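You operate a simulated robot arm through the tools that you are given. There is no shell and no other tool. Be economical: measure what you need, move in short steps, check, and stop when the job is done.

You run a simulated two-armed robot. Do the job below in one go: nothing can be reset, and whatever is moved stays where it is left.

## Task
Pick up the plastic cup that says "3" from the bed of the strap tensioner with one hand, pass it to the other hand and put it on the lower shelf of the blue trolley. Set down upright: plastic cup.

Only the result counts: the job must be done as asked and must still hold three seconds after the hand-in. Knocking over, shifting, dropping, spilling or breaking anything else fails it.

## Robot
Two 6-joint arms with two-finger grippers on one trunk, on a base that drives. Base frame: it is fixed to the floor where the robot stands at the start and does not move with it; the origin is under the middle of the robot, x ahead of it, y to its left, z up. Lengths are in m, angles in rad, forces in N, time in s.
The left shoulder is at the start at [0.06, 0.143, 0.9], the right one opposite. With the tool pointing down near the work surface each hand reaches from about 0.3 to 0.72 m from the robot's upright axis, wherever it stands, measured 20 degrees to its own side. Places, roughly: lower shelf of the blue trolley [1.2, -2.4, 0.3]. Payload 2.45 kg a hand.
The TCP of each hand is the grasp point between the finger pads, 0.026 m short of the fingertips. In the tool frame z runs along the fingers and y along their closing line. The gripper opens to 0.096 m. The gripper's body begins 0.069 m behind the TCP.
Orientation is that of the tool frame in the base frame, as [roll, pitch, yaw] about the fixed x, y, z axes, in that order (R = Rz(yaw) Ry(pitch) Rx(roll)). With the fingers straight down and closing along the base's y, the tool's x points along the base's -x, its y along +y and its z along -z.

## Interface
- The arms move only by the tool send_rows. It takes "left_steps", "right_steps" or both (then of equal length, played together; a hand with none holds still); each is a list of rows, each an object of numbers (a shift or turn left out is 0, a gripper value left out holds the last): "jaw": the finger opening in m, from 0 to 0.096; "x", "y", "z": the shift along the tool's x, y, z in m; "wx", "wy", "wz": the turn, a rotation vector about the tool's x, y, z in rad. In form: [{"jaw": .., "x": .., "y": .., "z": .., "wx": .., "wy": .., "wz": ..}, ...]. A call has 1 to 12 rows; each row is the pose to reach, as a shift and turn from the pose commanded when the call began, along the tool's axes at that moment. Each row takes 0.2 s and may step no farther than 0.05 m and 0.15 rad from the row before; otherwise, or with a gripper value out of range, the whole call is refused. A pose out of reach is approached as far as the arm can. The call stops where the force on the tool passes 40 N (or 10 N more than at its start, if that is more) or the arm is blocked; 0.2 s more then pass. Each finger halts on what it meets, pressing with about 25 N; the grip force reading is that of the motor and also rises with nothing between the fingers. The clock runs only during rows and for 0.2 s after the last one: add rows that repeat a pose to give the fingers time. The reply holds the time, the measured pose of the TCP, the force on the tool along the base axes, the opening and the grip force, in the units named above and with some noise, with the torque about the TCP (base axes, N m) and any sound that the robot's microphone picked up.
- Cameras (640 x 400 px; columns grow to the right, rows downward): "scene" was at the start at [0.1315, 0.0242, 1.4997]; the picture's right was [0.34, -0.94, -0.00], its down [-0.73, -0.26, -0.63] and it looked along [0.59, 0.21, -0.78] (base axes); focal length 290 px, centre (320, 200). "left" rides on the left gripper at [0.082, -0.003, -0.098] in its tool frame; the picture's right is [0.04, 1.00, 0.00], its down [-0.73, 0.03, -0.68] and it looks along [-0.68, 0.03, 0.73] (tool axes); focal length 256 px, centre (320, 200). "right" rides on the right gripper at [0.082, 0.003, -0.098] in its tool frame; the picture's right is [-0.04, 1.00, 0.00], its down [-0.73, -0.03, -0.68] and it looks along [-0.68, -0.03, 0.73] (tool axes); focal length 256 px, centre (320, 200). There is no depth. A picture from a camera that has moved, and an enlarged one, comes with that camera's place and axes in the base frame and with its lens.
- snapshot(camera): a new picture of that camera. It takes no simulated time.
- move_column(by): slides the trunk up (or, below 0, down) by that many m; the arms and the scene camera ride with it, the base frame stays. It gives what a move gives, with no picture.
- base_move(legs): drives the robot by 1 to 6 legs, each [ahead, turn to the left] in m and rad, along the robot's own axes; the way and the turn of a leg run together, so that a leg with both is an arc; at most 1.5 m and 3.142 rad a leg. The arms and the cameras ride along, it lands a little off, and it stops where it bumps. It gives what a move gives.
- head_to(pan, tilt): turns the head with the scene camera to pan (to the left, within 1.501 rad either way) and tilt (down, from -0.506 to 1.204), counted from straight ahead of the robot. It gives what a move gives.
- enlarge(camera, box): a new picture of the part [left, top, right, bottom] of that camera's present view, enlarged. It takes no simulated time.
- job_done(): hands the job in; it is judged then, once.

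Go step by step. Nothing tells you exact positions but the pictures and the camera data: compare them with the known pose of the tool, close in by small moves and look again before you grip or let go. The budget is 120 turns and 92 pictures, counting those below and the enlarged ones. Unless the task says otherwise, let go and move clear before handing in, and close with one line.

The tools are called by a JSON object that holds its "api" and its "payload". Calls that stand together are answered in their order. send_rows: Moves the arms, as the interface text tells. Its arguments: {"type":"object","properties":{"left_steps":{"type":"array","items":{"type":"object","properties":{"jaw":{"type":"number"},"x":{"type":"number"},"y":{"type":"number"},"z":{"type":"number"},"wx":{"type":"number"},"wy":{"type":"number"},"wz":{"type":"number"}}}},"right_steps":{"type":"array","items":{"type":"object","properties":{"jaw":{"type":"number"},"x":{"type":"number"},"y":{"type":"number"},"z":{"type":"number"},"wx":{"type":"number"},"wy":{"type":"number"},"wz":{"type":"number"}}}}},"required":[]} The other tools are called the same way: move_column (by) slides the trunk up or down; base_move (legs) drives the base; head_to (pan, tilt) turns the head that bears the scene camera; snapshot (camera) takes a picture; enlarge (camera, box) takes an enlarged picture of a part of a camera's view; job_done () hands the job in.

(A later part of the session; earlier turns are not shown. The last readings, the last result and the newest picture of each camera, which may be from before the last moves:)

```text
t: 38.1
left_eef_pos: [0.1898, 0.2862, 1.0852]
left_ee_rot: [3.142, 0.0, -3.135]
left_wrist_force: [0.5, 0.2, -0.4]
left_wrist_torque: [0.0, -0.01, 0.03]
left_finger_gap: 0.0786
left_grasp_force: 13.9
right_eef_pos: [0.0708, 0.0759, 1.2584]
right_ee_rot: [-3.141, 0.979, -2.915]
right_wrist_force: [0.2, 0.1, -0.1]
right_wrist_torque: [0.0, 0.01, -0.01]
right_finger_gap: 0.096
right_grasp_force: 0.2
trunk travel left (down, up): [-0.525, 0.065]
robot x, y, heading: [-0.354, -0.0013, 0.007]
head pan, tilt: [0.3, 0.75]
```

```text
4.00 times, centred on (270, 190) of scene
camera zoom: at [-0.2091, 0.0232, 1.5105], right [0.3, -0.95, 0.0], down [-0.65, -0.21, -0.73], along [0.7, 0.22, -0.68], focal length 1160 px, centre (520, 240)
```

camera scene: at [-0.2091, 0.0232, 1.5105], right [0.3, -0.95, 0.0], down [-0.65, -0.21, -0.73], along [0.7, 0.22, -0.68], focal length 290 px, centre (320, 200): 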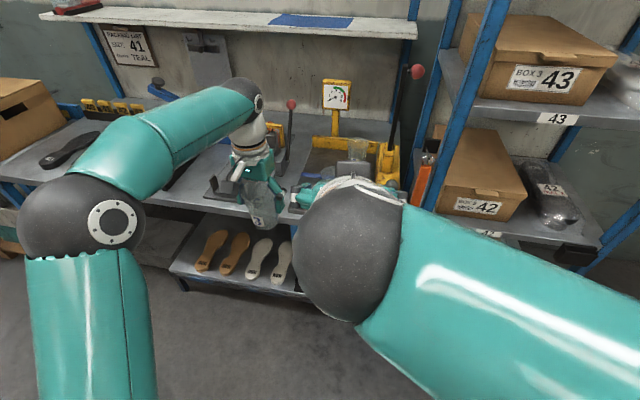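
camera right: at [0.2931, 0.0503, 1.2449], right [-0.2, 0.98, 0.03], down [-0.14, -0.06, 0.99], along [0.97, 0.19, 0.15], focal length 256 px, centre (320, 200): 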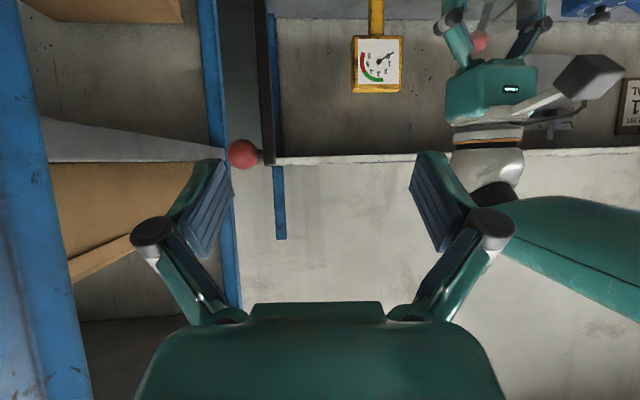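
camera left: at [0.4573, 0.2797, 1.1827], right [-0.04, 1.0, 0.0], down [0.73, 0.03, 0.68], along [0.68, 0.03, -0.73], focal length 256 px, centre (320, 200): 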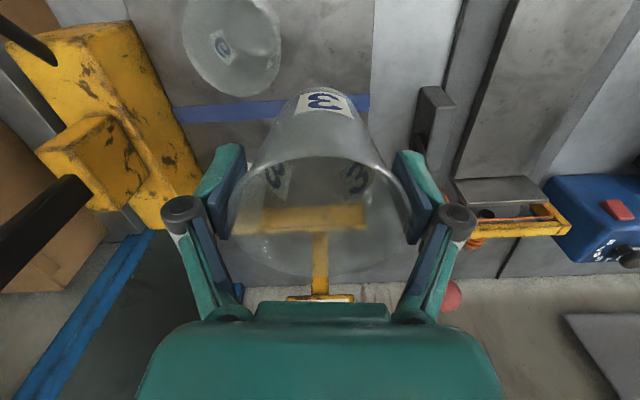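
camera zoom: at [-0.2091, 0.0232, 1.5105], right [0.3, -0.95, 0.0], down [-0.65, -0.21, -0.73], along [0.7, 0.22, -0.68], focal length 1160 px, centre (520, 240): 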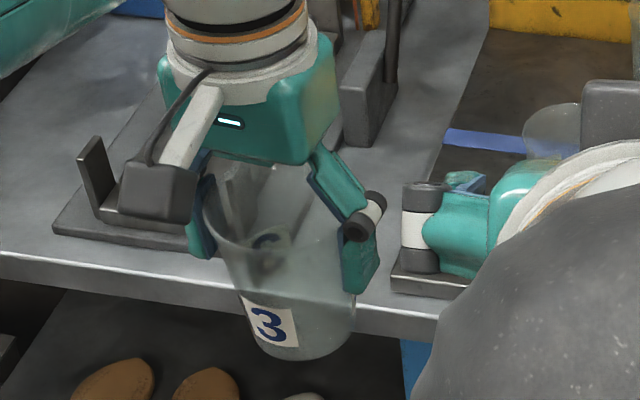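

The cup is 0.10 m tall and its base is near z 1.005. First I'll lower the right hand in the middle, and flatten its tilt to about 25°.

{"api": "send_rows", "payload": {"right_steps": [{"x": 0.03225, "y": 0.0034, "z": 0.0227}, {"x": 0.0645, "y": 0.0068, "z": 0.0454, "wy": -0.05}, {"x": 0.097, "y": 0.01, "z": 0.068, "wy": -0.1}, {"x": 0.129, "y": 0.0136, "z": 0.0908, "wy": -0.15}, {"x": 0.129, "y": 0.0136, "z": 0.0908, "wy": -0.15}]}}

{"api": "send_rows", "payload": {"left_steps": [{"x": -0.025, "y": -0.02}, {"x": -0.05, "y": -0.05}, {"x": -0.05, "y": -0.08}, {"x": -0.05, "y": -0.11}, {"x": -0.05, "y": -0.135}, {"x": -0.05, "y": -0.15}, {"x": -0.05, "y": -0.15}]}}

{"api": "snapshot", "payload": {"camera": "scene"}}

{"api": "snapshot", "payload": {"camera": "right"}}

```text
t: 39.4
left_eef_pos: [0.1902, 0.2869, 1.0845]
left_ee_rot: [3.14, 0.001, -3.135]
left_wrist_force: [-0.1, -0.5, 0.2]
left_wrist_torque: [-0.02, -0.02, 0.0]
left_finger_gap: 0.0785
left_grasp_force: 13.8
right_eef_pos: [0.0694, 0.0912, 1.1002]
right_ee_rot: [-3.141, 1.129, -2.913]
right_wrist_force: [-0.3, 0.8, 0.4]
right_wrist_torque: [0.0, 0.02, 0.0]
right_finger_gap: 0.0961
right_grasp_force: 0.0
trunk travel left (down, up): [-0.525, 0.065]
robot x, y, heading: [-0.348, 0.0004, 0.009]
head pan, tilt: [0.3, 0.75]
```

```text
t: 41.0
left_eef_pos: [0.2408, 0.1347, 1.0854]
left_ee_rot: [3.14, -0.001, -3.135]
left_wrist_force: [0.8, 0.6, 0.2]
left_wrist_torque: [0.05, -0.01, -0.01]
left_finger_gap: 0.0784
left_grasp_force: 14.4
right_eef_pos: [0.0693, 0.0926, 1.1001]
right_ee_rot: [3.141, 1.128, -2.914]
right_wrist_force: [0.1, -0.4, 0.0]
right_wrist_torque: [0.03, 0.01, 0.0]
right_finger_gap: 0.0961
right_grasp_force: 0.1
trunk travel left (down, up): [-0.525, 0.065]
robot x, y, heading: [-0.3484, 0.0033, 0.007]
head pan, tilt: [0.3, 0.75]
```

```text
58 pictures are left
camera scene: at [-0.2091, 0.0234, 1.5105], right [0.3, -0.95, 0.0], down [-0.65, -0.21, -0.73], along [0.7, 0.22, -0.68], focal length 290 px, centre (320, 200)
```

scene: 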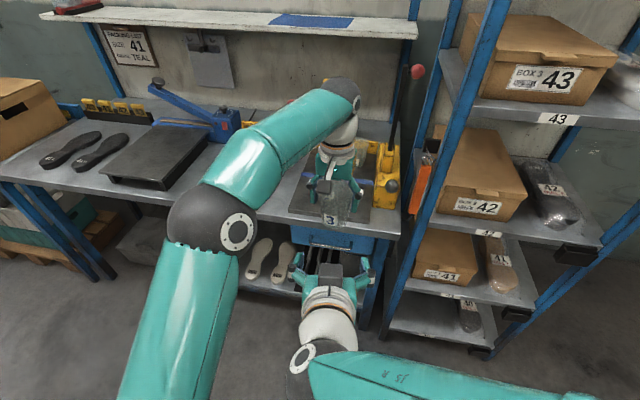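

```text
57 pictures are left
camera right: at [-0.0528, 0.0684, 1.0684], right [-0.21, 0.98, 0.04], down [-0.28, -0.1, 0.95], along [0.94, 0.19, 0.3], focal length 256 px, centre (320, 200)
```

right: 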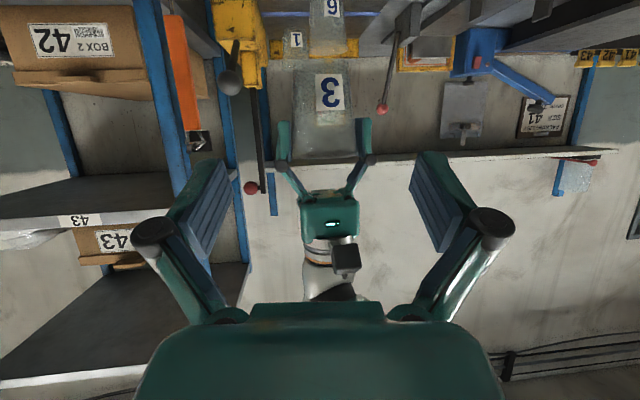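

The right hand is almost on line with the cup's lower wall. I'll close half the distance, then check.

{"api": "send_rows", "payload": {"right_steps": [{"x": -0.005, "y": 0.001, "z": 0.03}, {"x": -0.01, "y": 0.002, "z": 0.06}, {"x": -0.0142, "y": 0.0023, "z": 0.1}, {"x": -0.0142, "y": 0.0023, "z": 0.1}]}}

{"api": "snapshot", "payload": {"camera": "right"}}

{"api": "enlarge", "payload": {"camera": "scene", "box": [260, 140, 400, 300]}}

```text
t: 42.0
left_eef_pos: [0.2392, 0.134, 1.0871]
left_ee_rot: [3.14, 0.002, -3.135]
left_wrist_force: [-0.6, 0.0, 0.1]
left_wrist_torque: [-0.02, -0.02, 0.01]
left_finger_gap: 0.0785
left_grasp_force: 13.9
right_eef_pos: [0.1633, 0.1147, 1.0693]
right_ee_rot: [3.14, 1.128, -2.916]
right_wrist_force: [0.1, -0.6, 0.6]
right_wrist_torque: [0.02, 0.02, 0.01]
right_finger_gap: 0.0961
right_grasp_force: 0.0
trunk travel left (down, up): [-0.525, 0.065]
robot x, y, heading: [-0.3485, -0.0028, 0.01]
head pan, tilt: [0.3, 0.75]
```

```text
56 pictures are left
camera right: at [0.0425, 0.0911, 1.0381], right [-0.21, 0.98, 0.04], down [-0.29, -0.1, 0.95], along [0.94, 0.19, 0.3], focal length 256 px, centre (320, 200)
```

right: 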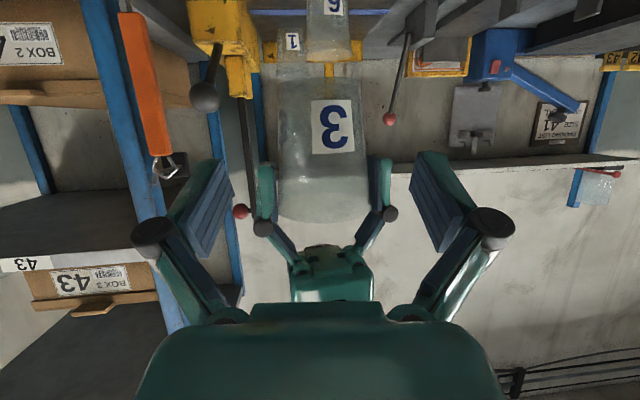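

```text
2.50 times, centred on (330, 220) of scene
camera zoom: at [-0.2103, 0.023, 1.5107], right [0.3, -0.95, 0.0], down [-0.65, -0.21, -0.73], along [0.7, 0.22, -0.68], focal length 725 px, centre (295, 150)
```

zoom: 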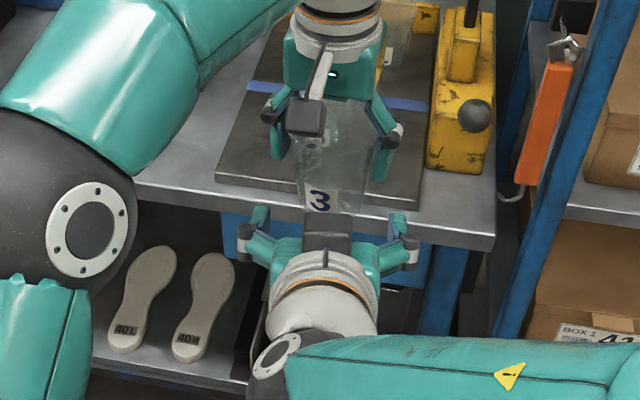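

It's well aligned. I'll move in the remaining 8.7 cm along the hand's axis, with a stop to check.

{"api": "send_rows", "payload": {"right_steps": [{"z": 0.025, "y": 0.002}, {"z": 0.05, "y": 0.002}]}}

{"api": "snapshot", "payload": {"camera": "right"}}

{"api": "snapshot", "payload": {"camera": "left"}}

```text
t: 42.5
left_eef_pos: [0.242, 0.135, 1.0859]
left_ee_rot: [3.141, 0.0, -3.134]
left_wrist_force: [-0.8, 1.4, -0.3]
left_wrist_torque: [0.02, -0.03, 0.0]
left_finger_gap: 0.0786
left_grasp_force: 14.0
right_eef_pos: [0.2077, 0.1269, 1.0458]
right_ee_rot: [3.14, 1.127, -2.914]
right_wrist_force: [0.2, -0.1, -0.7]
right_wrist_torque: [-0.03, -0.03, 0.0]
right_finger_gap: 0.0959
right_grasp_force: 0.1
trunk travel left (down, up): [-0.525, 0.065]
robot x, y, heading: [-0.3519, 0.0004, 0.007]
head pan, tilt: [0.3, 0.75]
```

```text
54 pictures are left
camera right: at [0.087, 0.1035, 1.0149], right [-0.21, 0.98, 0.04], down [-0.28, -0.1, 0.95], along [0.94, 0.19, 0.3], focal length 256 px, centre (320, 200)
```

right: 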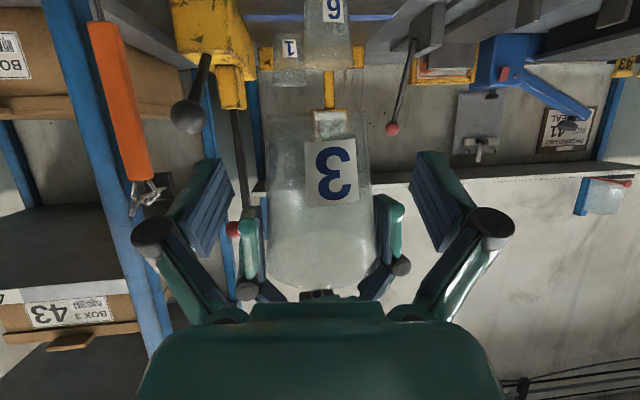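

```text
53 pictures are left
camera left: at [0.1597, 0.1304, 1.183], right [-0.05, 1.0, 0.0], down [0.73, 0.03, 0.68], along [0.68, 0.03, -0.73], focal length 256 px, centre (320, 200)
```

left: 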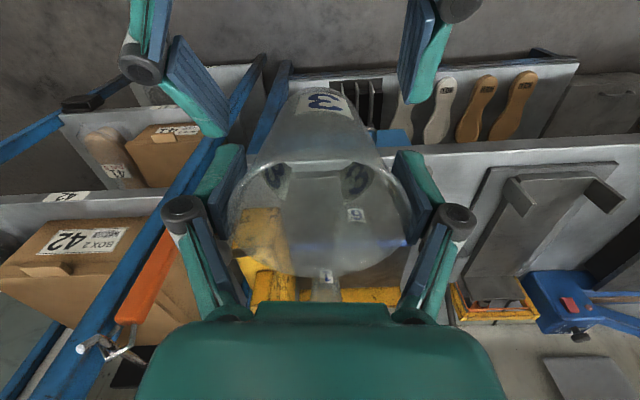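

{"api": "send_rows", "payload": {"right_steps": [{"z": 0.02}, {"z": 0.036, "x": -0.001}, {"z": 0.036, "x": -0.001}]}}

{"api": "snapshot", "payload": {"camera": "right"}}

{"api": "snapshot", "payload": {"camera": "left"}}

{"api": "enlarge", "payload": {"camera": "scene", "box": [260, 130, 400, 270]}}

```text
t: 43.4
left_eef_pos: [0.241, 0.1341, 1.0861]
left_ee_rot: [3.14, 0.0, -3.135]
left_wrist_force: [-0.2, 0.6, -0.4]
left_wrist_torque: [0.0, -0.02, -0.01]
left_finger_gap: 0.0784
left_grasp_force: 14.2
right_eef_pos: [0.2408, 0.1328, 1.0335]
right_ee_rot: [-3.141, 1.127, -2.914]
right_wrist_force: [0.3, 0.5, 0.5]
right_wrist_torque: [-0.03, 0.03, 0.0]
right_finger_gap: 0.0959
right_grasp_force: 0.0
trunk travel left (down, up): [-0.525, 0.065]
robot x, y, heading: [-0.3488, -0.0015, 0.004]
head pan, tilt: [0.3, 0.75]
```

```text
52 pictures are left
camera right: at [0.1193, 0.1091, 1.0013], right [-0.21, 0.98, 0.04], down [-0.28, -0.1, 0.95], along [0.94, 0.19, 0.3], focal length 256 px, centre (320, 200)
```

right: 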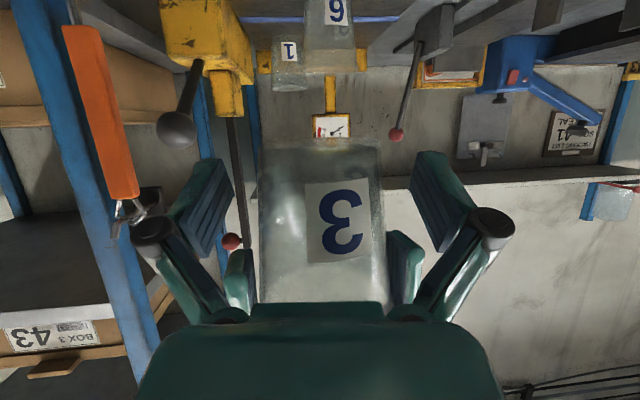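

```text
51 pictures are left
camera left: at [0.1591, 0.1303, 1.1833], right [-0.05, 1.0, 0.0], down [0.73, 0.03, 0.68], along [0.68, 0.03, -0.73], focal length 256 px, centre (320, 200)
```

left: 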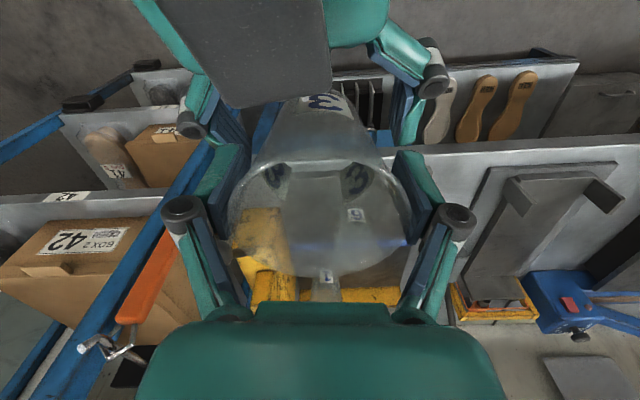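

```text
2.86 times, centred on (330, 200) of scene
camera zoom: at [-0.2088, 0.0232, 1.5105], right [0.3, -0.95, 0.0], down [-0.65, -0.21, -0.73], along [0.7, 0.22, -0.68], focal length 828 px, centre (291, 200)
```

zoom: 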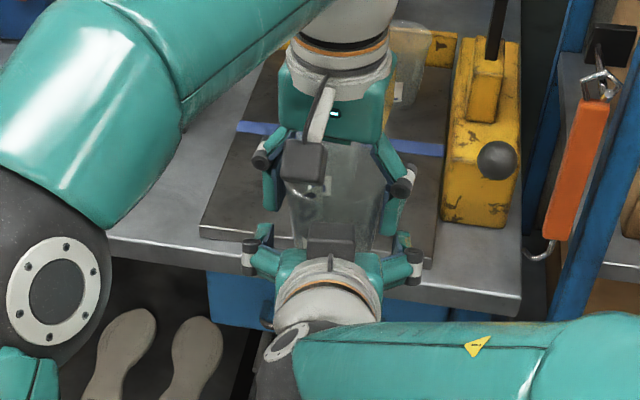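

The right fingers straddle the cup's lower wall, below the left fingers. I'll close the right hand.

{"api": "send_rows", "payload": {"right_steps": [{"jaw": 0.08}, {"jaw": 0.065}, {"jaw": 0.05}, {"jaw": 0.04}, {"jaw": 0.04}, {"jaw": 0.04}]}}

{"api": "snapshot", "payload": {"camera": "right"}}

```text
t: 44.8
left_eef_pos: [0.2408, 0.1348, 1.0861]
left_ee_rot: [3.138, -0.001, -3.136]
left_wrist_force: [2.3, 2.0, -0.9]
left_wrist_torque: [-0.09, -0.03, -0.14]
left_finger_gap: 0.0785
left_grasp_force: 14.0
right_eef_pos: [0.2409, 0.1328, 1.0342]
right_ee_rot: [3.141, 1.127, -2.917]
right_wrist_force: [-3.5, -2.0, 0.9]
right_wrist_torque: [0.13, -0.09, 0.16]
right_finger_gap: 0.0624
right_grasp_force: 13.5
trunk travel left (down, up): [-0.525, 0.065]
robot x, y, heading: [-0.3496, -0.0019, 0.006]
head pan, tilt: [0.3, 0.75]
```

```text
49 pictures are left
camera right: at [0.1191, 0.1091, 1.0015], right [-0.21, 0.98, 0.04], down [-0.28, -0.1, 0.95], along [0.94, 0.19, 0.3], focal length 256 px, centre (320, 200)
```

right: 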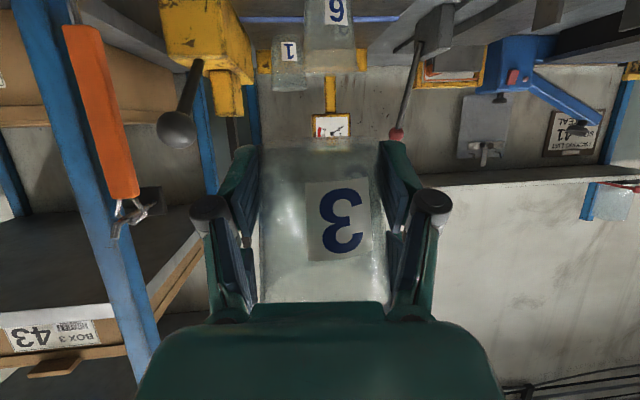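

Both hands hold the cup. I'll open the left fingers slowly and lift that hand straight up off the rim.

{"api": "send_rows", "payload": {"left_steps": [{"jaw": 0.085}, {"jaw": 0.096}, {"jaw": 0.096}, {"jaw": 0.096}]}}

{"api": "snapshot", "payload": {"camera": "left"}}

```text
t: 45.8
left_eef_pos: [0.2405, 0.1348, 1.0852]
left_ee_rot: [3.14, 0.001, -3.136]
left_wrist_force: [0.1, -0.4, -0.2]
left_wrist_torque: [-0.02, 0.0, 0.02]
left_finger_gap: 0.0963
left_grasp_force: 0.0
right_eef_pos: [0.2402, 0.1324, 1.033]
right_ee_rot: [3.141, 1.127, -2.915]
right_wrist_force: [0.6, -0.5, 0.0]
right_wrist_torque: [0.0, 0.0, -0.02]
right_finger_gap: 0.0621
right_grasp_force: 14.2
trunk travel left (down, up): [-0.525, 0.065]
robot x, y, heading: [-0.3485, -0.0007, 0.005]
head pan, tilt: [0.3, 0.75]
```

```text
48 pictures are left
camera left: at [0.1592, 0.1303, 1.1833], right [-0.05, 1.0, 0.0], down [0.73, 0.03, 0.68], along [0.68, 0.03, -0.73], focal length 256 px, centre (320, 200)
```

left: 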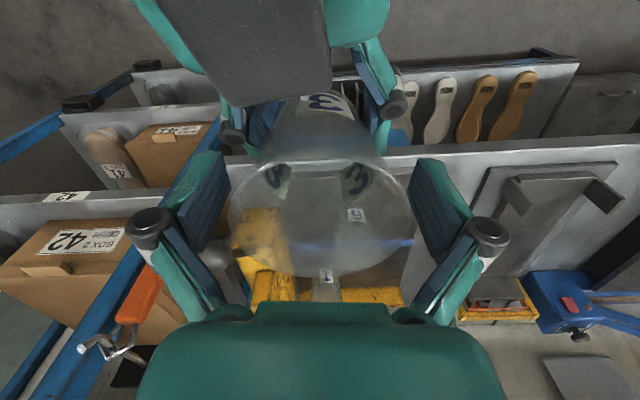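

{"api": "send_rows", "payload": {"left_steps": [{"z": -0.02}, {"z": -0.05}, {"z": -0.09}, {"z": -0.12}, {"z": -0.12, "y": 0.04}, {"z": -0.12, "y": 0.08}, {"z": -0.12, "y": 0.12}, {"z": -0.12, "y": 0.16, "x": 0.03}, {"z": -0.12, "y": 0.2, "x": 0.06}, {"z": -0.12, "y": 0.2, "x": 0.1}]}}

{"api": "snapshot", "payload": {"camera": "scene"}}

{"api": "snapshot", "payload": {"camera": "right"}}

```text
t: 48.0
left_eef_pos: [0.1369, 0.3353, 1.2096]
left_ee_rot: [3.14, 0.005, -3.134]
left_wrist_force: [0.0, 0.5, 0.5]
left_wrist_torque: [0.02, -0.05, -0.03]
left_finger_gap: 0.096
left_grasp_force: 0.0
left hand out of reach, approached as far as the arm can: row 3, 4, 5, 6, 7, 8
right_eef_pos: [0.2378, 0.1308, 1.0359]
right_ee_rot: [-3.14, 1.128, -2.916]
right_wrist_force: [0.0, 0.4, 0.3]
right_wrist_torque: [-0.04, 0.0, -0.04]
right_finger_gap: 0.0617
right_grasp_force: 13.9
trunk travel left (down, up): [-0.525, 0.065]
robot x, y, heading: [-0.348, 0.0007, 0.007]
head pan, tilt: [0.3, 0.75]
```

```text
47 pictures are left
camera scene: at [-0.2124, 0.0227, 1.511], right [0.3, -0.95, 0.0], down [-0.65, -0.21, -0.73], along [0.7, 0.22, -0.68], focal length 290 px, centre (320, 200)
```

scene: 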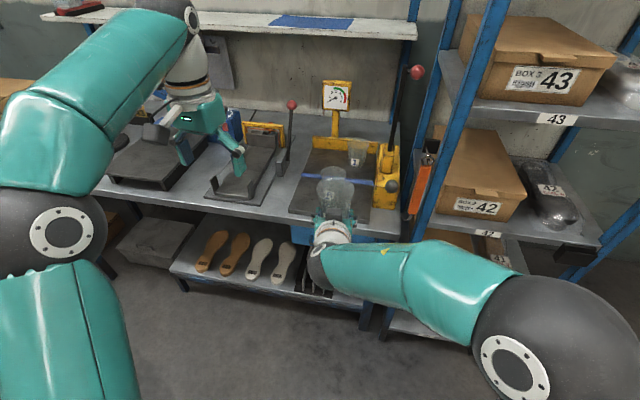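

```text
46 pictures are left
camera right: at [0.1167, 0.1088, 1.0029], right [-0.21, 0.98, 0.04], down [-0.29, -0.1, 0.95], along [0.94, 0.19, 0.3], focal length 256 px, centre (320, 200)
```

right: 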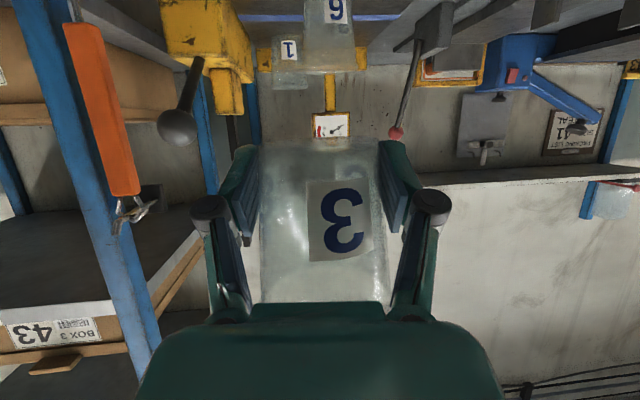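

The right hand holds the cup upright on its own. I'll turn right and drive along the room, clear of the rack, then look again.

{"api": "base_move", "payload": {"legs": [[0, -1.57], [1.1, 0]]}}

{"api": "head_to", "payload": {"pan": 0.7, "tilt": 0.55}}

{"api": "snapshot", "payload": {"camera": "scene"}}

{"api": "snapshot", "payload": {"camera": "left"}}

```text
t: 51.5
left_eef_pos: [0.1331, -0.3544, 1.2092]
left_ee_rot: [3.137, 0.0, 1.922]
left_wrist_force: [-0.7, -0.8, -0.9]
left_wrist_torque: [0.03, -0.07, -0.01]
left_finger_gap: 0.0962
left_grasp_force: 0.0
right_eef_pos: [-0.0236, -0.5172, 1.0346]
right_ee_rot: [3.135, 1.128, 2.13]
right_wrist_force: [0.3, -0.4, -0.3]
right_wrist_torque: [-0.02, -0.02, 0.06]
right_finger_gap: 0.061
right_grasp_force: 14.0
trunk travel left (down, up): [-0.525, 0.065]
robot x, y, heading: [-0.2965, 0.0144, -1.263]
head pan, tilt: [0.3, 0.75]
stopped in leg 1: the robot was blocked; the commanded pose is now the measured one
```

```text
t: 52.4
left_eef_pos: [0.1363, -0.3522, 1.2085]
left_ee_rot: [3.141, 0.002, 1.92]
left_wrist_force: [0.1, 0.8, -0.4]
left_wrist_torque: [0.0, -0.04, -0.01]
left_finger_gap: 0.0959
left_grasp_force: 0.1
right_eef_pos: [-0.0214, -0.5155, 1.0351]
right_ee_rot: [-3.138, 1.126, 2.137]
right_wrist_force: [0.1, -0.2, -0.6]
right_wrist_torque: [0.01, 0.0, 0.02]
right_finger_gap: 0.0608
right_grasp_force: 13.7
trunk travel left (down, up): [-0.525, 0.065]
robot x, y, heading: [-0.2985, 0.0137, -1.257]
head pan, tilt: [0.7, 0.55]
```

```text
45 pictures are left
camera scene: at [-0.202, -0.0921, 1.5279], right [-0.53, -0.85, 0.0], down [-0.44, 0.28, -0.85], along [0.72, -0.45, -0.52], focal length 290 px, centre (320, 200)
```

scene: 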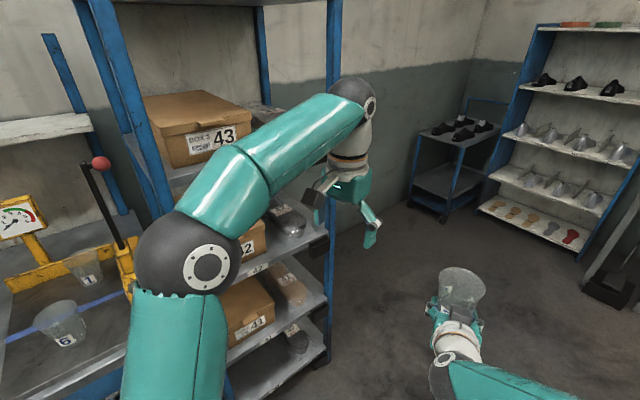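

```text
44 pictures are left
camera left: at [0.1052, -0.2769, 1.3055], right [0.93, 0.38, 0.0], down [0.28, -0.68, 0.68], along [0.26, -0.63, -0.73], focal length 256 px, centre (320, 200)
```

left: 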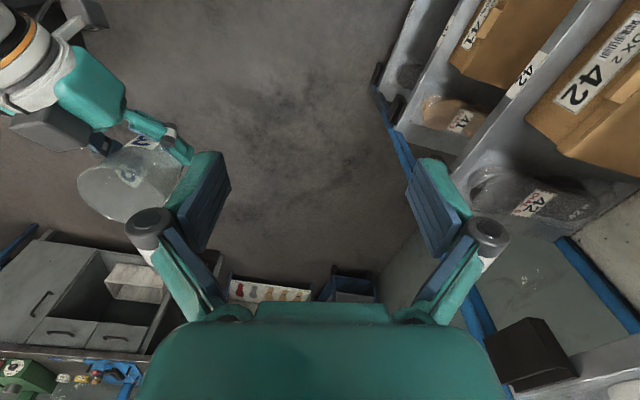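

The turn was blocked and the base was nudged in +x, so the right elbow may have met something on the robot's right. I'll look there.

{"api": "head_to", "payload": {"pan": -1.3, "tilt": 0.7}}

{"api": "snapshot", "payload": {"camera": "scene"}}

```text
t: 54.3
left_eef_pos: [0.1376, -0.3517, 1.2087]
left_ee_rot: [3.14, 0.002, 1.921]
left_wrist_force: [-0.1, -1.2, 0.1]
left_wrist_torque: [0.0, 0.0, 0.02]
left_finger_gap: 0.0962
left_grasp_force: 0.2
right_eef_pos: [-0.0216, -0.5145, 1.0339]
right_ee_rot: [-3.138, 1.129, 2.137]
right_wrist_force: [0.6, 0.0, -0.7]
right_wrist_torque: [0.01, 0.0, -0.01]
right_finger_gap: 0.0607
right_grasp_force: 14.3
trunk travel left (down, up): [-0.525, 0.065]
robot x, y, heading: [-0.2999, 0.0147, -1.258]
head pan, tilt: [-1.3, 0.7]
```

```text
43 pictures are left
camera scene: at [-0.349, -0.0914, 1.5148], right [-0.55, 0.83, 0.0], down [0.54, 0.36, -0.76], along [-0.64, -0.42, -0.64], focal length 290 px, centre (320, 200)
```

scene: 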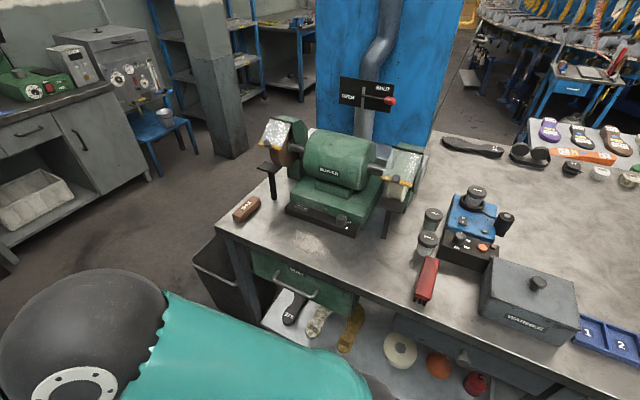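

A workbench stands close behind me, and the base corner touched it; nothing on it looks disturbed. My heading now leads away from the bench and past the rack, whose end post is near (0.46, -0.5). I'll drive ahead and then turn towards the trolley.

{"api": "base_move", "payload": {"legs": [[0.9, 0], [0, 0.6]]}}

{"api": "head_to", "payload": {"pan": -0.2, "tilt": 0.5}}

{"api": "snapshot", "payload": {"camera": "scene"}}

```text
t: 61.0
left_eef_pos: [0.5443, -0.8842, 1.2087]
left_ee_rot: [3.14, 0.001, 2.533]
left_wrist_force: [0.4, -0.6, -0.1]
left_wrist_torque: [-0.01, 0.01, 0.01]
left_finger_gap: 0.0959
left_grasp_force: 0.0
right_eef_pos: [0.509, -1.1097, 1.0348]
right_ee_rot: [3.141, 1.127, 2.751]
right_wrist_force: [0.1, 0.0, 0.3]
right_wrist_torque: [-0.01, 0.0, 0.0]
right_finger_gap: 0.06
right_grasp_force: 14.3
trunk travel left (down, up): [-0.525, 0.065]
robot x, y, heading: [-0.0364, -0.8556, -0.648]
head pan, tilt: [-1.3, 0.7]
```

```text
t: 62.3
left_eef_pos: [0.5441, -0.8839, 1.2083]
left_ee_rot: [3.141, 0.003, 2.533]
left_wrist_force: [-0.8, -0.4, -0.4]
left_wrist_torque: [-0.04, 0.02, -0.04]
left_finger_gap: 0.096
left_grasp_force: 0.0
right_eef_pos: [0.5077, -1.1083, 1.0353]
right_ee_rot: [-3.139, 1.129, 2.754]
right_wrist_force: [-0.1, -0.2, 0.9]
right_wrist_torque: [-0.01, 0.01, -0.02]
right_finger_gap: 0.0601
right_grasp_force: 14.2
trunk travel left (down, up): [-0.525, 0.065]
robot x, y, heading: [-0.0343, -0.8541, -0.647]
head pan, tilt: [-0.201, 0.499]
```

```text
42 pictures are left
camera scene: at [0.0714, -0.9604, 1.5325], right [-0.75, -0.66, 0.0], down [-0.32, 0.36, -0.88], along [0.58, -0.66, -0.48], focal length 290 px, centre (320, 200)
```

scene: 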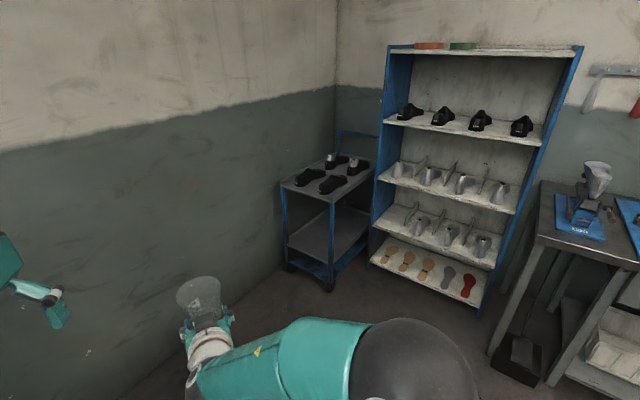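

The right finger gap has crept from 62.4 to 60.0 mm, so the tapered cup may be slipping. I'll check.

{"api": "snapshot", "payload": {"camera": "right"}}

{"api": "enlarge", "payload": {"camera": "scene", "box": [150, 250, 270, 400]}}

```text
41 pictures are left
camera right: at [0.3954, -1.0574, 1.0029], right [0.4, 0.92, 0.04], down [-0.29, 0.09, 0.95], along [0.87, -0.39, 0.3], focal length 256 px, centre (320, 200)
```

right: 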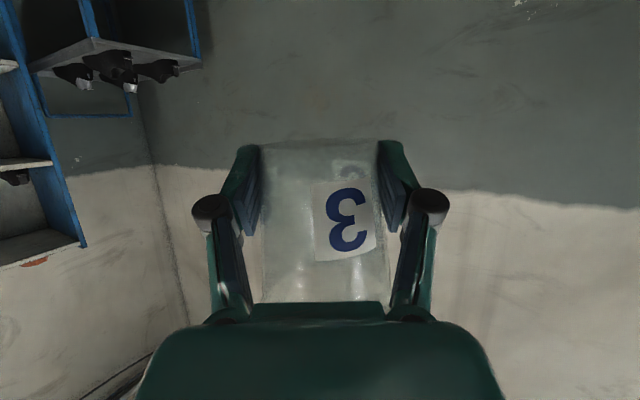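

```text
2.67 times, centred on (210, 325) of scene
camera zoom: at [0.0714, -0.9604, 1.5325], right [-0.75, -0.66, 0.0], down [-0.32, 0.36, -0.88], along [0.58, -0.66, -0.48], focal length 773 px, centre (613, -133)
```

zoom: 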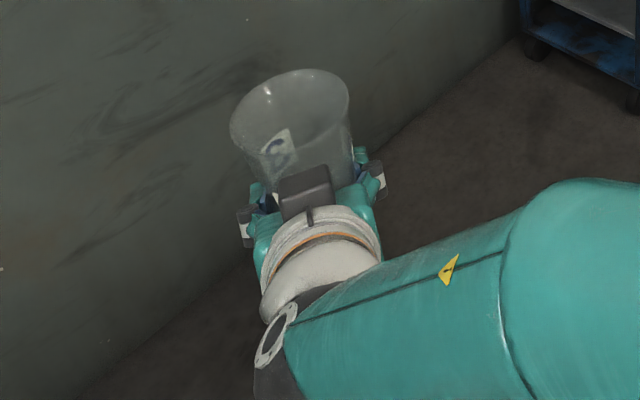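

The cup hasn't moved much: it has turned a touch and sits at about the same height. I'll cap the finger closing just below the present gap and drive closer to the trolley.

{"api": "send_rows", "payload": {"right_steps": [{"jaw": 0.058}]}}

{"api": "base_move", "payload": {"legs": [[0.7, 0], [0, -0.2]]}}

{"api": "head_to", "payload": {"pan": -0.1, "tilt": 0.6}}

{"api": "snapshot", "payload": {"camera": "scene"}}

```text
t: 62.7
left_eef_pos: [0.5445, -0.8836, 1.2086]
left_ee_rot: [3.14, 0.001, 2.533]
left_wrist_force: [0.1, 0.5, -0.2]
left_wrist_torque: [0.0, 0.01, 0.0]
left_finger_gap: 0.096
left_grasp_force: 0.0
right_eef_pos: [0.5081, -1.1096, 1.0362]
right_ee_rot: [-3.139, 1.127, 2.753]
right_wrist_force: [0.3, -0.8, -0.3]
right_wrist_torque: [-0.01, 0.03, -0.04]
right_finger_gap: 0.0602
right_grasp_force: 14.6
trunk travel left (down, up): [-0.525, 0.065]
robot x, y, heading: [-0.0339, -0.8538, -0.651]
head pan, tilt: [-0.201, 0.499]
```

```text
t: 67.4
left_eef_pos: [1.0823, -1.4141, 1.2077]
left_ee_rot: [3.14, 0.003, 2.34]
left_wrist_force: [-0.4, 0.2, 0.0]
left_wrist_torque: [0.02, 0.01, 0.02]
left_finger_gap: 0.0961
left_grasp_force: 0.1
right_eef_pos: [1.0046, -1.6285, 1.0348]
right_ee_rot: [-3.141, 1.128, 2.559]
right_wrist_force: [0.1, 0.3, -0.8]
right_wrist_torque: [0.01, 0.04, -0.02]
right_finger_gap: 0.0604
right_grasp_force: 13.8
trunk travel left (down, up): [-0.525, 0.065]
robot x, y, heading: [0.5244, -1.267, -0.845]
head pan, tilt: [-0.201, 0.499]
```

```text
t: 68.0
left_eef_pos: [1.0826, -1.4143, 1.2082]
left_ee_rot: [3.14, 0.002, 2.337]
left_wrist_force: [0.3, -0.9, -0.1]
left_wrist_torque: [0.03, -0.01, 0.0]
left_finger_gap: 0.0959
left_grasp_force: 0.1
right_eef_pos: [1.0058, -1.6289, 1.0341]
right_ee_rot: [-3.141, 1.128, 2.555]
right_wrist_force: [-0.1, 0.7, 0.4]
right_wrist_torque: [0.03, 0.0, -0.03]
right_finger_gap: 0.0599
right_grasp_force: 14.0
trunk travel left (down, up): [-0.525, 0.065]
robot x, y, heading: [0.527, -1.2717, -0.842]
head pan, tilt: [-0.099, 0.6]
```

```text
39 pictures are left
camera scene: at [0.6169, -1.3866, 1.5234], right [-0.81, -0.59, 0.0], down [-0.33, 0.46, -0.82], along [0.48, -0.67, -0.57], focal length 290 px, centre (320, 200)
```

scene: 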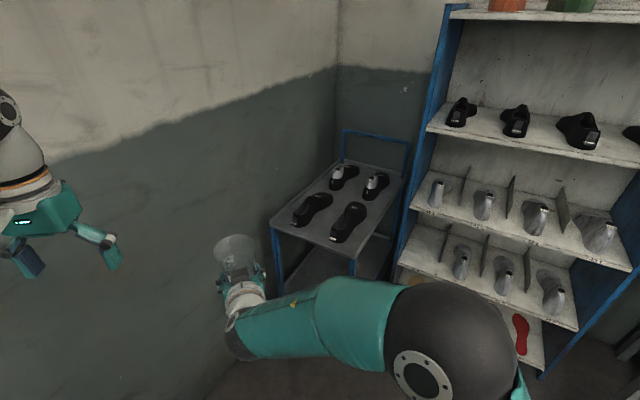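

I'll lower the trunk most of the way, which brings the camera and arms down, and then look at the lower shelf.

{"api": "move_column", "payload": {"by": -0.45}}

{"api": "head_to", "payload": {"pan": 0.0, "tilt": 0.4}}

{"api": "snapshot", "payload": {"camera": "scene"}}

{"api": "snapshot", "payload": {"camera": "right"}}

```text
refused: -0.45 is not a number from -0.4 to 0.4
```

```text
t: 68.8
left_eef_pos: [1.0835, -1.4154, 1.2091]
left_ee_rot: [3.138, 0.003, 2.34]
left_wrist_force: [-0.6, 0.2, 0.8]
left_wrist_torque: [0.0, 0.0, 0.01]
left_finger_gap: 0.0961
left_grasp_force: 0.0
right_eef_pos: [1.0051, -1.6286, 1.0355]
right_ee_rot: [-3.141, 1.126, 2.558]
right_wrist_force: [-0.2, 0.2, -0.4]
right_wrist_torque: [0.0, 0.01, 0.04]
right_finger_gap: 0.06
right_grasp_force: 14.1
trunk travel left (down, up): [-0.525, 0.065]
robot x, y, heading: [0.5278, -1.2699, -0.838]
head pan, tilt: [0.0, 0.4]
```

```text
38 pictures are left
camera scene: at [0.6267, -1.3843, 1.5415], right [-0.75, -0.66, 0.0], down [-0.26, 0.29, -0.92], along [0.61, -0.69, -0.39], focal length 290 px, centre (320, 200)
```

scene: 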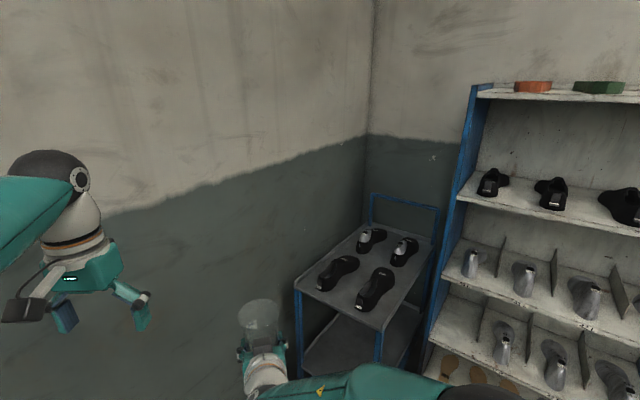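

```text
37 pictures are left
camera right: at [0.9034, -1.5565, 1.0034], right [0.57, 0.82, 0.04], down [-0.27, 0.14, 0.95], along [0.78, -0.55, 0.3], focal length 256 px, centre (320, 200)
```

right: 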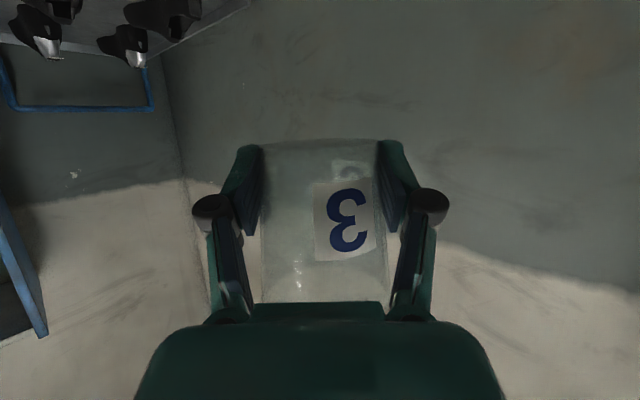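

{"api": "move_column", "payload": {"by": -0.4}}

{"api": "head_to", "payload": {"pan": -0.1, "tilt": 0.4}}

{"api": "snapshot", "payload": {"camera": "scene"}}

{"api": "snapshot", "payload": {"camera": "right"}}

```text
t: 72.6
left_eef_pos: [1.0831, -1.4159, 0.8094]
left_ee_rot: [3.14, 0.001, 2.34]
left_wrist_force: [0.7, -0.1, -0.7]
left_wrist_torque: [0.02, 0.01, 0.0]
left_finger_gap: 0.0961
left_grasp_force: 0.1
right_eef_pos: [1.0043, -1.6282, 0.6355]
right_ee_rot: [3.141, 1.126, 2.559]
right_wrist_force: [0.2, -0.7, -0.3]
right_wrist_torque: [0.0, 0.01, -0.01]
right_finger_gap: 0.0602
right_grasp_force: 14.0
trunk travel left (down, up): [-0.125, 0.465]
robot x, y, heading: [0.5242, -1.2707, -0.847]
head pan, tilt: [0.0, 0.4]
```

```text
t: 73.3
left_eef_pos: [1.0826, -1.4151, 0.8082]
left_ee_rot: [3.139, 0.0, 2.339]
left_wrist_force: [-0.2, -0.5, 0.6]
left_wrist_torque: [-0.02, -0.06, 0.01]
left_finger_gap: 0.0958
left_grasp_force: 0.1
right_eef_pos: [1.0041, -1.6291, 0.6356]
right_ee_rot: [3.141, 1.128, 2.559]
right_wrist_force: [-0.1, 0.4, -0.6]
right_wrist_torque: [0.01, 0.03, 0.0]
right_finger_gap: 0.0599
right_grasp_force: 14.2
trunk travel left (down, up): [-0.125, 0.465]
robot x, y, heading: [0.5217, -1.2713, -0.847]
head pan, tilt: [-0.099, 0.4]
```

```text
36 pictures are left
camera scene: at [0.6194, -1.3898, 1.1416], right [-0.81, -0.59, 0.0], down [-0.23, 0.32, -0.92], along [0.54, -0.75, -0.39], focal length 290 px, centre (320, 200)
```

scene: 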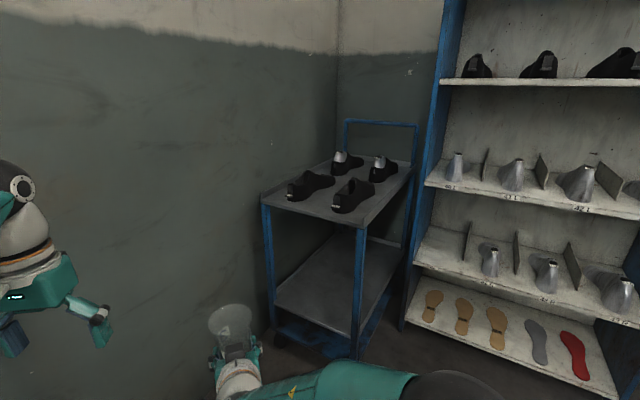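

```text
35 pictures are left
camera right: at [0.9033, -1.5562, 0.6034], right [0.57, 0.82, 0.04], down [-0.27, 0.14, 0.95], along [0.78, -0.55, 0.3], focal length 256 px, centre (320, 200)
```

right: 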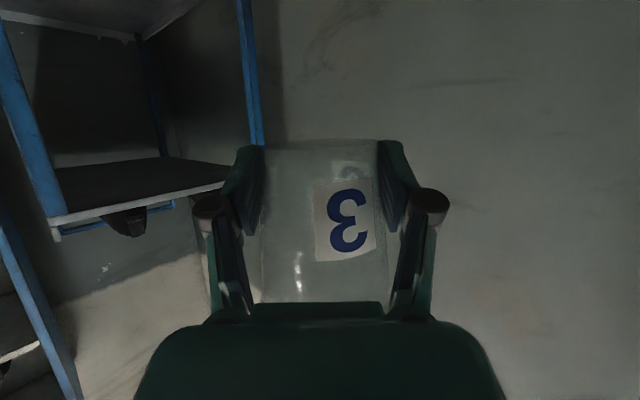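

The view of the trolley is clear now. I'll enlarge it to measure the lower shelf.

{"api": "enlarge", "payload": {"camera": "scene", "box": [240, 180, 430, 370]}}

```text
2.11 times, centred on (335, 275) of scene
camera zoom: at [0.6194, -1.3898, 1.1416], right [-0.81, -0.59, 0.0], down [-0.23, 0.32, -0.92], along [0.54, -0.75, -0.39], focal length 610 px, centre (288, 42)
```

zoom: 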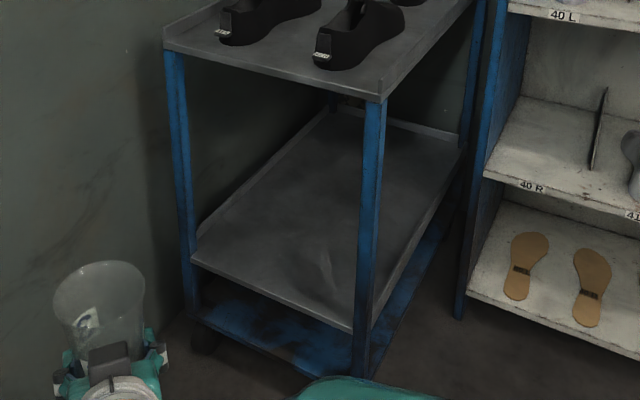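

The shelf is a tray at about z 0.20, open at the front. Its front edge runs from (1.01, -2.14) to (1.39, -2.10), with a wall near x 1.43. I'll lower and straighten the right arm here in the open, so the cup goes in low.

{"api": "send_rows", "payload": {"right_steps": [{"x": 0.03, "y": -0.0157, "z": 0.0215, "wx": 0.032, "wz": 0.015}, {"x": 0.06, "y": -0.0314, "z": 0.043, "wx": 0.064, "wz": 0.03}, {"x": 0.09, "y": -0.047, "z": 0.0646, "wx": 0.097, "wz": 0.046}, {"x": 0.12, "y": -0.0627, "z": 0.086, "wx": 0.129, "wz": 0.061}, {"x": 0.15, "y": -0.0784, "z": 0.1076, "wx": 0.161, "wz": 0.076}, {"x": 0.18, "y": -0.094, "z": 0.129, "wx": 0.194, "wz": 0.092}, {"x": 0.2107, "y": -0.1098, "z": 0.1507, "wx": 0.226, "wz": 0.107}, {"x": 0.2107, "y": -0.1098, "z": 0.1507, "wx": 0.226, "wz": 0.107}]}}

{"api": "head_to", "payload": {"pan": 0.0, "tilt": 0.7}}

{"api": "snapshot", "payload": {"camera": "scene"}}

```text
t: 75.1
left_eef_pos: [1.0826, -1.4157, 0.8088]
left_ee_rot: [3.14, 0.001, 2.34]
left_wrist_force: [-0.1, 0.0, -0.1]
left_wrist_torque: [0.0, 0.01, -0.03]
left_finger_gap: 0.0959
left_grasp_force: 0.1
right_eef_pos: [0.9837, -1.7454, 0.3809]
right_ee_rot: [-3.139, 1.127, 2.307]
right_wrist_force: [0.7, -0.1, -0.1]
right_wrist_torque: [0.01, 0.01, 0.02]
right_finger_gap: 0.0599
right_grasp_force: 13.8
trunk travel left (down, up): [-0.125, 0.465]
robot x, y, heading: [0.531, -1.2679, -0.841]
head pan, tilt: [-0.099, 0.4]
```

```text
t: 75.9
left_eef_pos: [1.0827, -1.4143, 0.8088]
left_ee_rot: [3.14, 0.002, 2.339]
left_wrist_force: [-0.6, -0.4, -0.1]
left_wrist_torque: [-0.01, 0.04, 0.01]
left_finger_gap: 0.096
left_grasp_force: 0.1
right_eef_pos: [0.9834, -1.7466, 0.3822]
right_ee_rot: [-3.139, 1.126, 2.31]
right_wrist_force: [-0.1, -0.3, -0.2]
right_wrist_torque: [-0.03, -0.03, 0.0]
right_finger_gap: 0.0597
right_grasp_force: 14.0
trunk travel left (down, up): [-0.125, 0.465]
robot x, y, heading: [0.5276, -1.2716, -0.841]
head pan, tilt: [0.0, 0.7]
```

```text
33 pictures are left
camera scene: at [0.6215, -1.3784, 1.1148], right [-0.75, -0.66, 0.0], down [-0.43, 0.48, -0.76], along [0.51, -0.57, -0.64], focal length 290 px, centre (320, 200)
```

scene: 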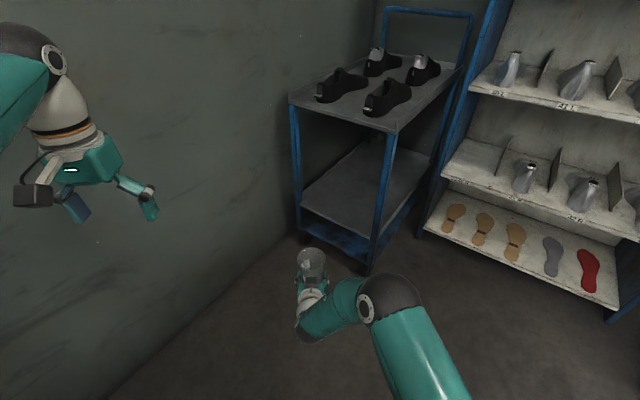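

The right arm is low and straight, with the cup upright. I'll draw the left hand inward and back so that arm stays clear of the wall and the trolley deck.

{"api": "send_rows", "payload": {"left_steps": [{"x": 0.015, "y": -0.04}, {"x": 0.03, "y": -0.08}, {"x": 0.05, "y": -0.12}, {"x": 0.07, "y": -0.16}, {"x": 0.085, "y": -0.2}, {"x": 0.1, "y": -0.22}]}}

{"api": "head_to", "payload": {"pan": 0.4, "tilt": 0.8}}

{"api": "snapshot", "payload": {"camera": "scene"}}

```text
t: 77.3
left_eef_pos: [0.8559, -1.4954, 0.8066]
left_ee_rot: [3.141, 0.003, 2.34]
left_wrist_force: [-0.3, 0.2, -0.8]
left_wrist_torque: [0.01, -0.02, -0.01]
left_finger_gap: 0.0959
left_grasp_force: 0.1
right_eef_pos: [0.9824, -1.7462, 0.3813]
right_ee_rot: [-3.141, 1.127, 2.309]
right_wrist_force: [-0.7, 0.0, -0.5]
right_wrist_torque: [0.02, -0.01, -0.01]
right_finger_gap: 0.0597
right_grasp_force: 14.2
trunk travel left (down, up): [-0.125, 0.465]
robot x, y, heading: [0.5247, -1.2702, -0.849]
head pan, tilt: [0.0, 0.7]
```

```text
t: 78.2
left_eef_pos: [0.856, -1.4943, 0.8055]
left_ee_rot: [3.139, 0.002, 2.341]
left_wrist_force: [-0.1, 0.1, 0.2]
left_wrist_torque: [-0.02, 0.01, 0.02]
left_finger_gap: 0.0962
left_grasp_force: 0.0
right_eef_pos: [0.9831, -1.7459, 0.3812]
right_ee_rot: [-3.139, 1.127, 2.309]
right_wrist_force: [-0.1, 0.2, 0.0]
right_wrist_torque: [0.01, -0.01, -0.01]
right_finger_gap: 0.0599
right_grasp_force: 14.0
trunk travel left (down, up): [-0.125, 0.465]
robot x, y, heading: [0.5246, -1.2706, -0.841]
head pan, tilt: [0.4, 0.799]
```

```text
32 pictures are left
camera scene: at [0.6378, -1.3495, 1.1065], right [-0.43, -0.9, 0.0], down [-0.65, 0.31, -0.7], along [0.63, -0.3, -0.72], focal length 290 px, centre (320, 200)
```

scene: 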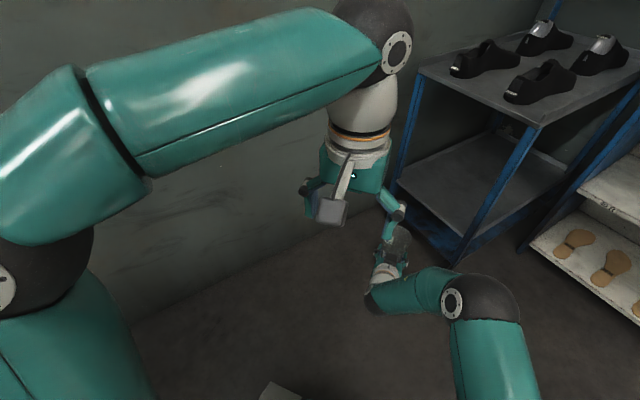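

To line up for insertion without sweeping the cup into the wall, I'll turn right, back up a little, and turn to a heading of about -1.1. The last stretch will be straight.

{"api": "base_move", "payload": {"legs": [[0, -1.495], [-0.176, 0], [0, 1.236]]}}

{"api": "head_to", "payload": {"pan": 0.1, "tilt": 0.5}}

{"api": "snapshot", "payload": {"camera": "scene"}}

```text
t: 81.8
left_eef_pos: [0.4106, -1.6523, 0.8082]
left_ee_rot: [3.14, 0.001, 1.08]
left_wrist_force: [0.2, 0.0, 0.3]
left_wrist_torque: [-0.01, -0.04, -0.01]
left_finger_gap: 0.096
left_grasp_force: 0.0
right_eef_pos: [0.2129, -1.851, 0.3827]
right_ee_rot: [3.141, 1.125, 1.045]
right_wrist_force: [0.5, 0.7, 0.2]
right_wrist_torque: [0.01, 0.03, 0.02]
right_finger_gap: 0.0599
right_grasp_force: 14.6
trunk travel left (down, up): [-0.125, 0.465]
robot x, y, heading: [0.5759, -1.2991, -2.137]
head pan, tilt: [0.4, 0.799]
stopped in leg 1: the robot was blocked; the commanded pose is now the measured one
```

```text
t: 82.6
left_eef_pos: [0.4116, -1.6532, 0.8073]
left_ee_rot: [3.14, 0.003, 1.081]
left_wrist_force: [0.5, 0.0, -1.1]
left_wrist_torque: [0.02, -0.03, 0.02]
left_finger_gap: 0.0962
left_grasp_force: 0.0
right_eef_pos: [0.2114, -1.8502, 0.3824]
right_ee_rot: [3.14, 1.123, 1.047]
right_wrist_force: [-0.9, -0.5, -0.6]
right_wrist_torque: [0.01, 0.02, 0.01]
right_finger_gap: 0.0599
right_grasp_force: 14.6
trunk travel left (down, up): [-0.125, 0.465]
robot x, y, heading: [0.5767, -1.2931, -2.137]
head pan, tilt: [0.099, 0.499]
```

```text
31 pictures are left
camera scene: at [0.5029, -1.429, 1.1324], right [-0.89, 0.45, 0.0], down [0.22, 0.43, -0.88], along [-0.4, -0.78, -0.48], focal length 290 px, centre (320, 200)
```

scene: 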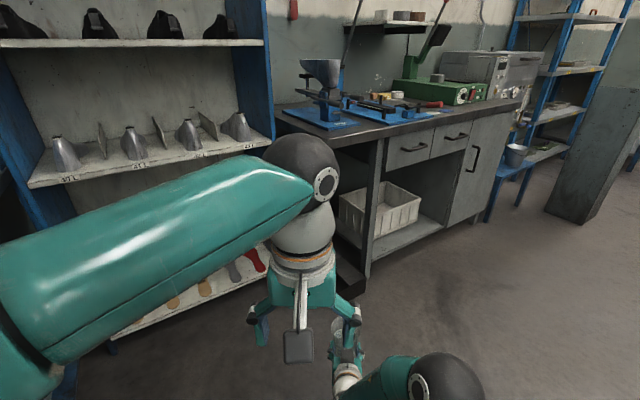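

The turn was blocked again, so I'll look to the right side to see why.

{"api": "head_to", "payload": {"pan": -1.4, "tilt": 0.9}}

{"api": "snapshot", "payload": {"camera": "scene"}}

{"api": "head_to", "payload": {"pan": 1.45, "tilt": 0.9}}

{"api": "snapshot", "payload": {"camera": "scene"}}

```text
t: 84.2
left_eef_pos: [0.4117, -1.6528, 0.8074]
left_ee_rot: [3.139, 0.002, 1.08]
left_wrist_force: [-1.1, -0.6, 0.1]
left_wrist_torque: [-0.03, 0.0, -0.03]
left_finger_gap: 0.096
left_grasp_force: 0.1
right_eef_pos: [0.2112, -1.8494, 0.3815]
right_ee_rot: [3.142, 1.126, 1.046]
right_wrist_force: [0.4, -0.4, 0.2]
right_wrist_torque: [0.0, -0.01, 0.0]
right_finger_gap: 0.0599
right_grasp_force: 13.8
trunk travel left (down, up): [-0.125, 0.465]
robot x, y, heading: [0.5781, -1.2949, -2.14]
head pan, tilt: [-1.4, 0.901]
```

```text
30 pictures are left
camera scene: at [0.4742, -1.3187, 1.0987], right [0.39, 0.92, 0.0], down [0.72, -0.3, -0.62], along [-0.57, 0.24, -0.78], focal length 290 px, centre (320, 200)
```

scene: 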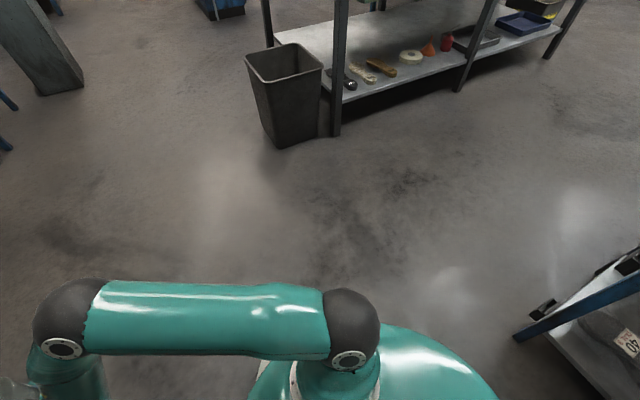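

```text
t: 86.7
left_eef_pos: [0.4111, -1.6529, 0.8077]
left_ee_rot: [3.14, 0.001, 1.079]
left_wrist_force: [-0.6, -0.1, -0.4]
left_wrist_torque: [0.0, 0.04, -0.04]
left_finger_gap: 0.096
left_grasp_force: 0.0
right_eef_pos: [0.2116, -1.849, 0.3819]
right_ee_rot: [3.141, 1.126, 1.048]
right_wrist_force: [0.2, 0.1, 0.1]
right_wrist_torque: [0.0, -0.01, -0.03]
right_finger_gap: 0.06
right_grasp_force: 14.3
trunk travel left (down, up): [-0.125, 0.465]
robot x, y, heading: [0.5774, -1.298, -2.135]
head pan, tilt: [1.45, 0.901]
```

```text
29 pictures are left
camera scene: at [0.6022, -1.3958, 1.0987], right [-0.64, -0.77, 0.0], down [-0.6, 0.5, -0.62], along [0.48, -0.39, -0.78], focal length 290 px, centre (320, 200)
```

scene: 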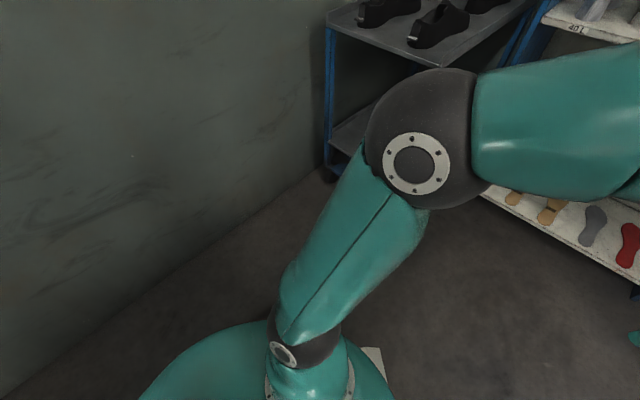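

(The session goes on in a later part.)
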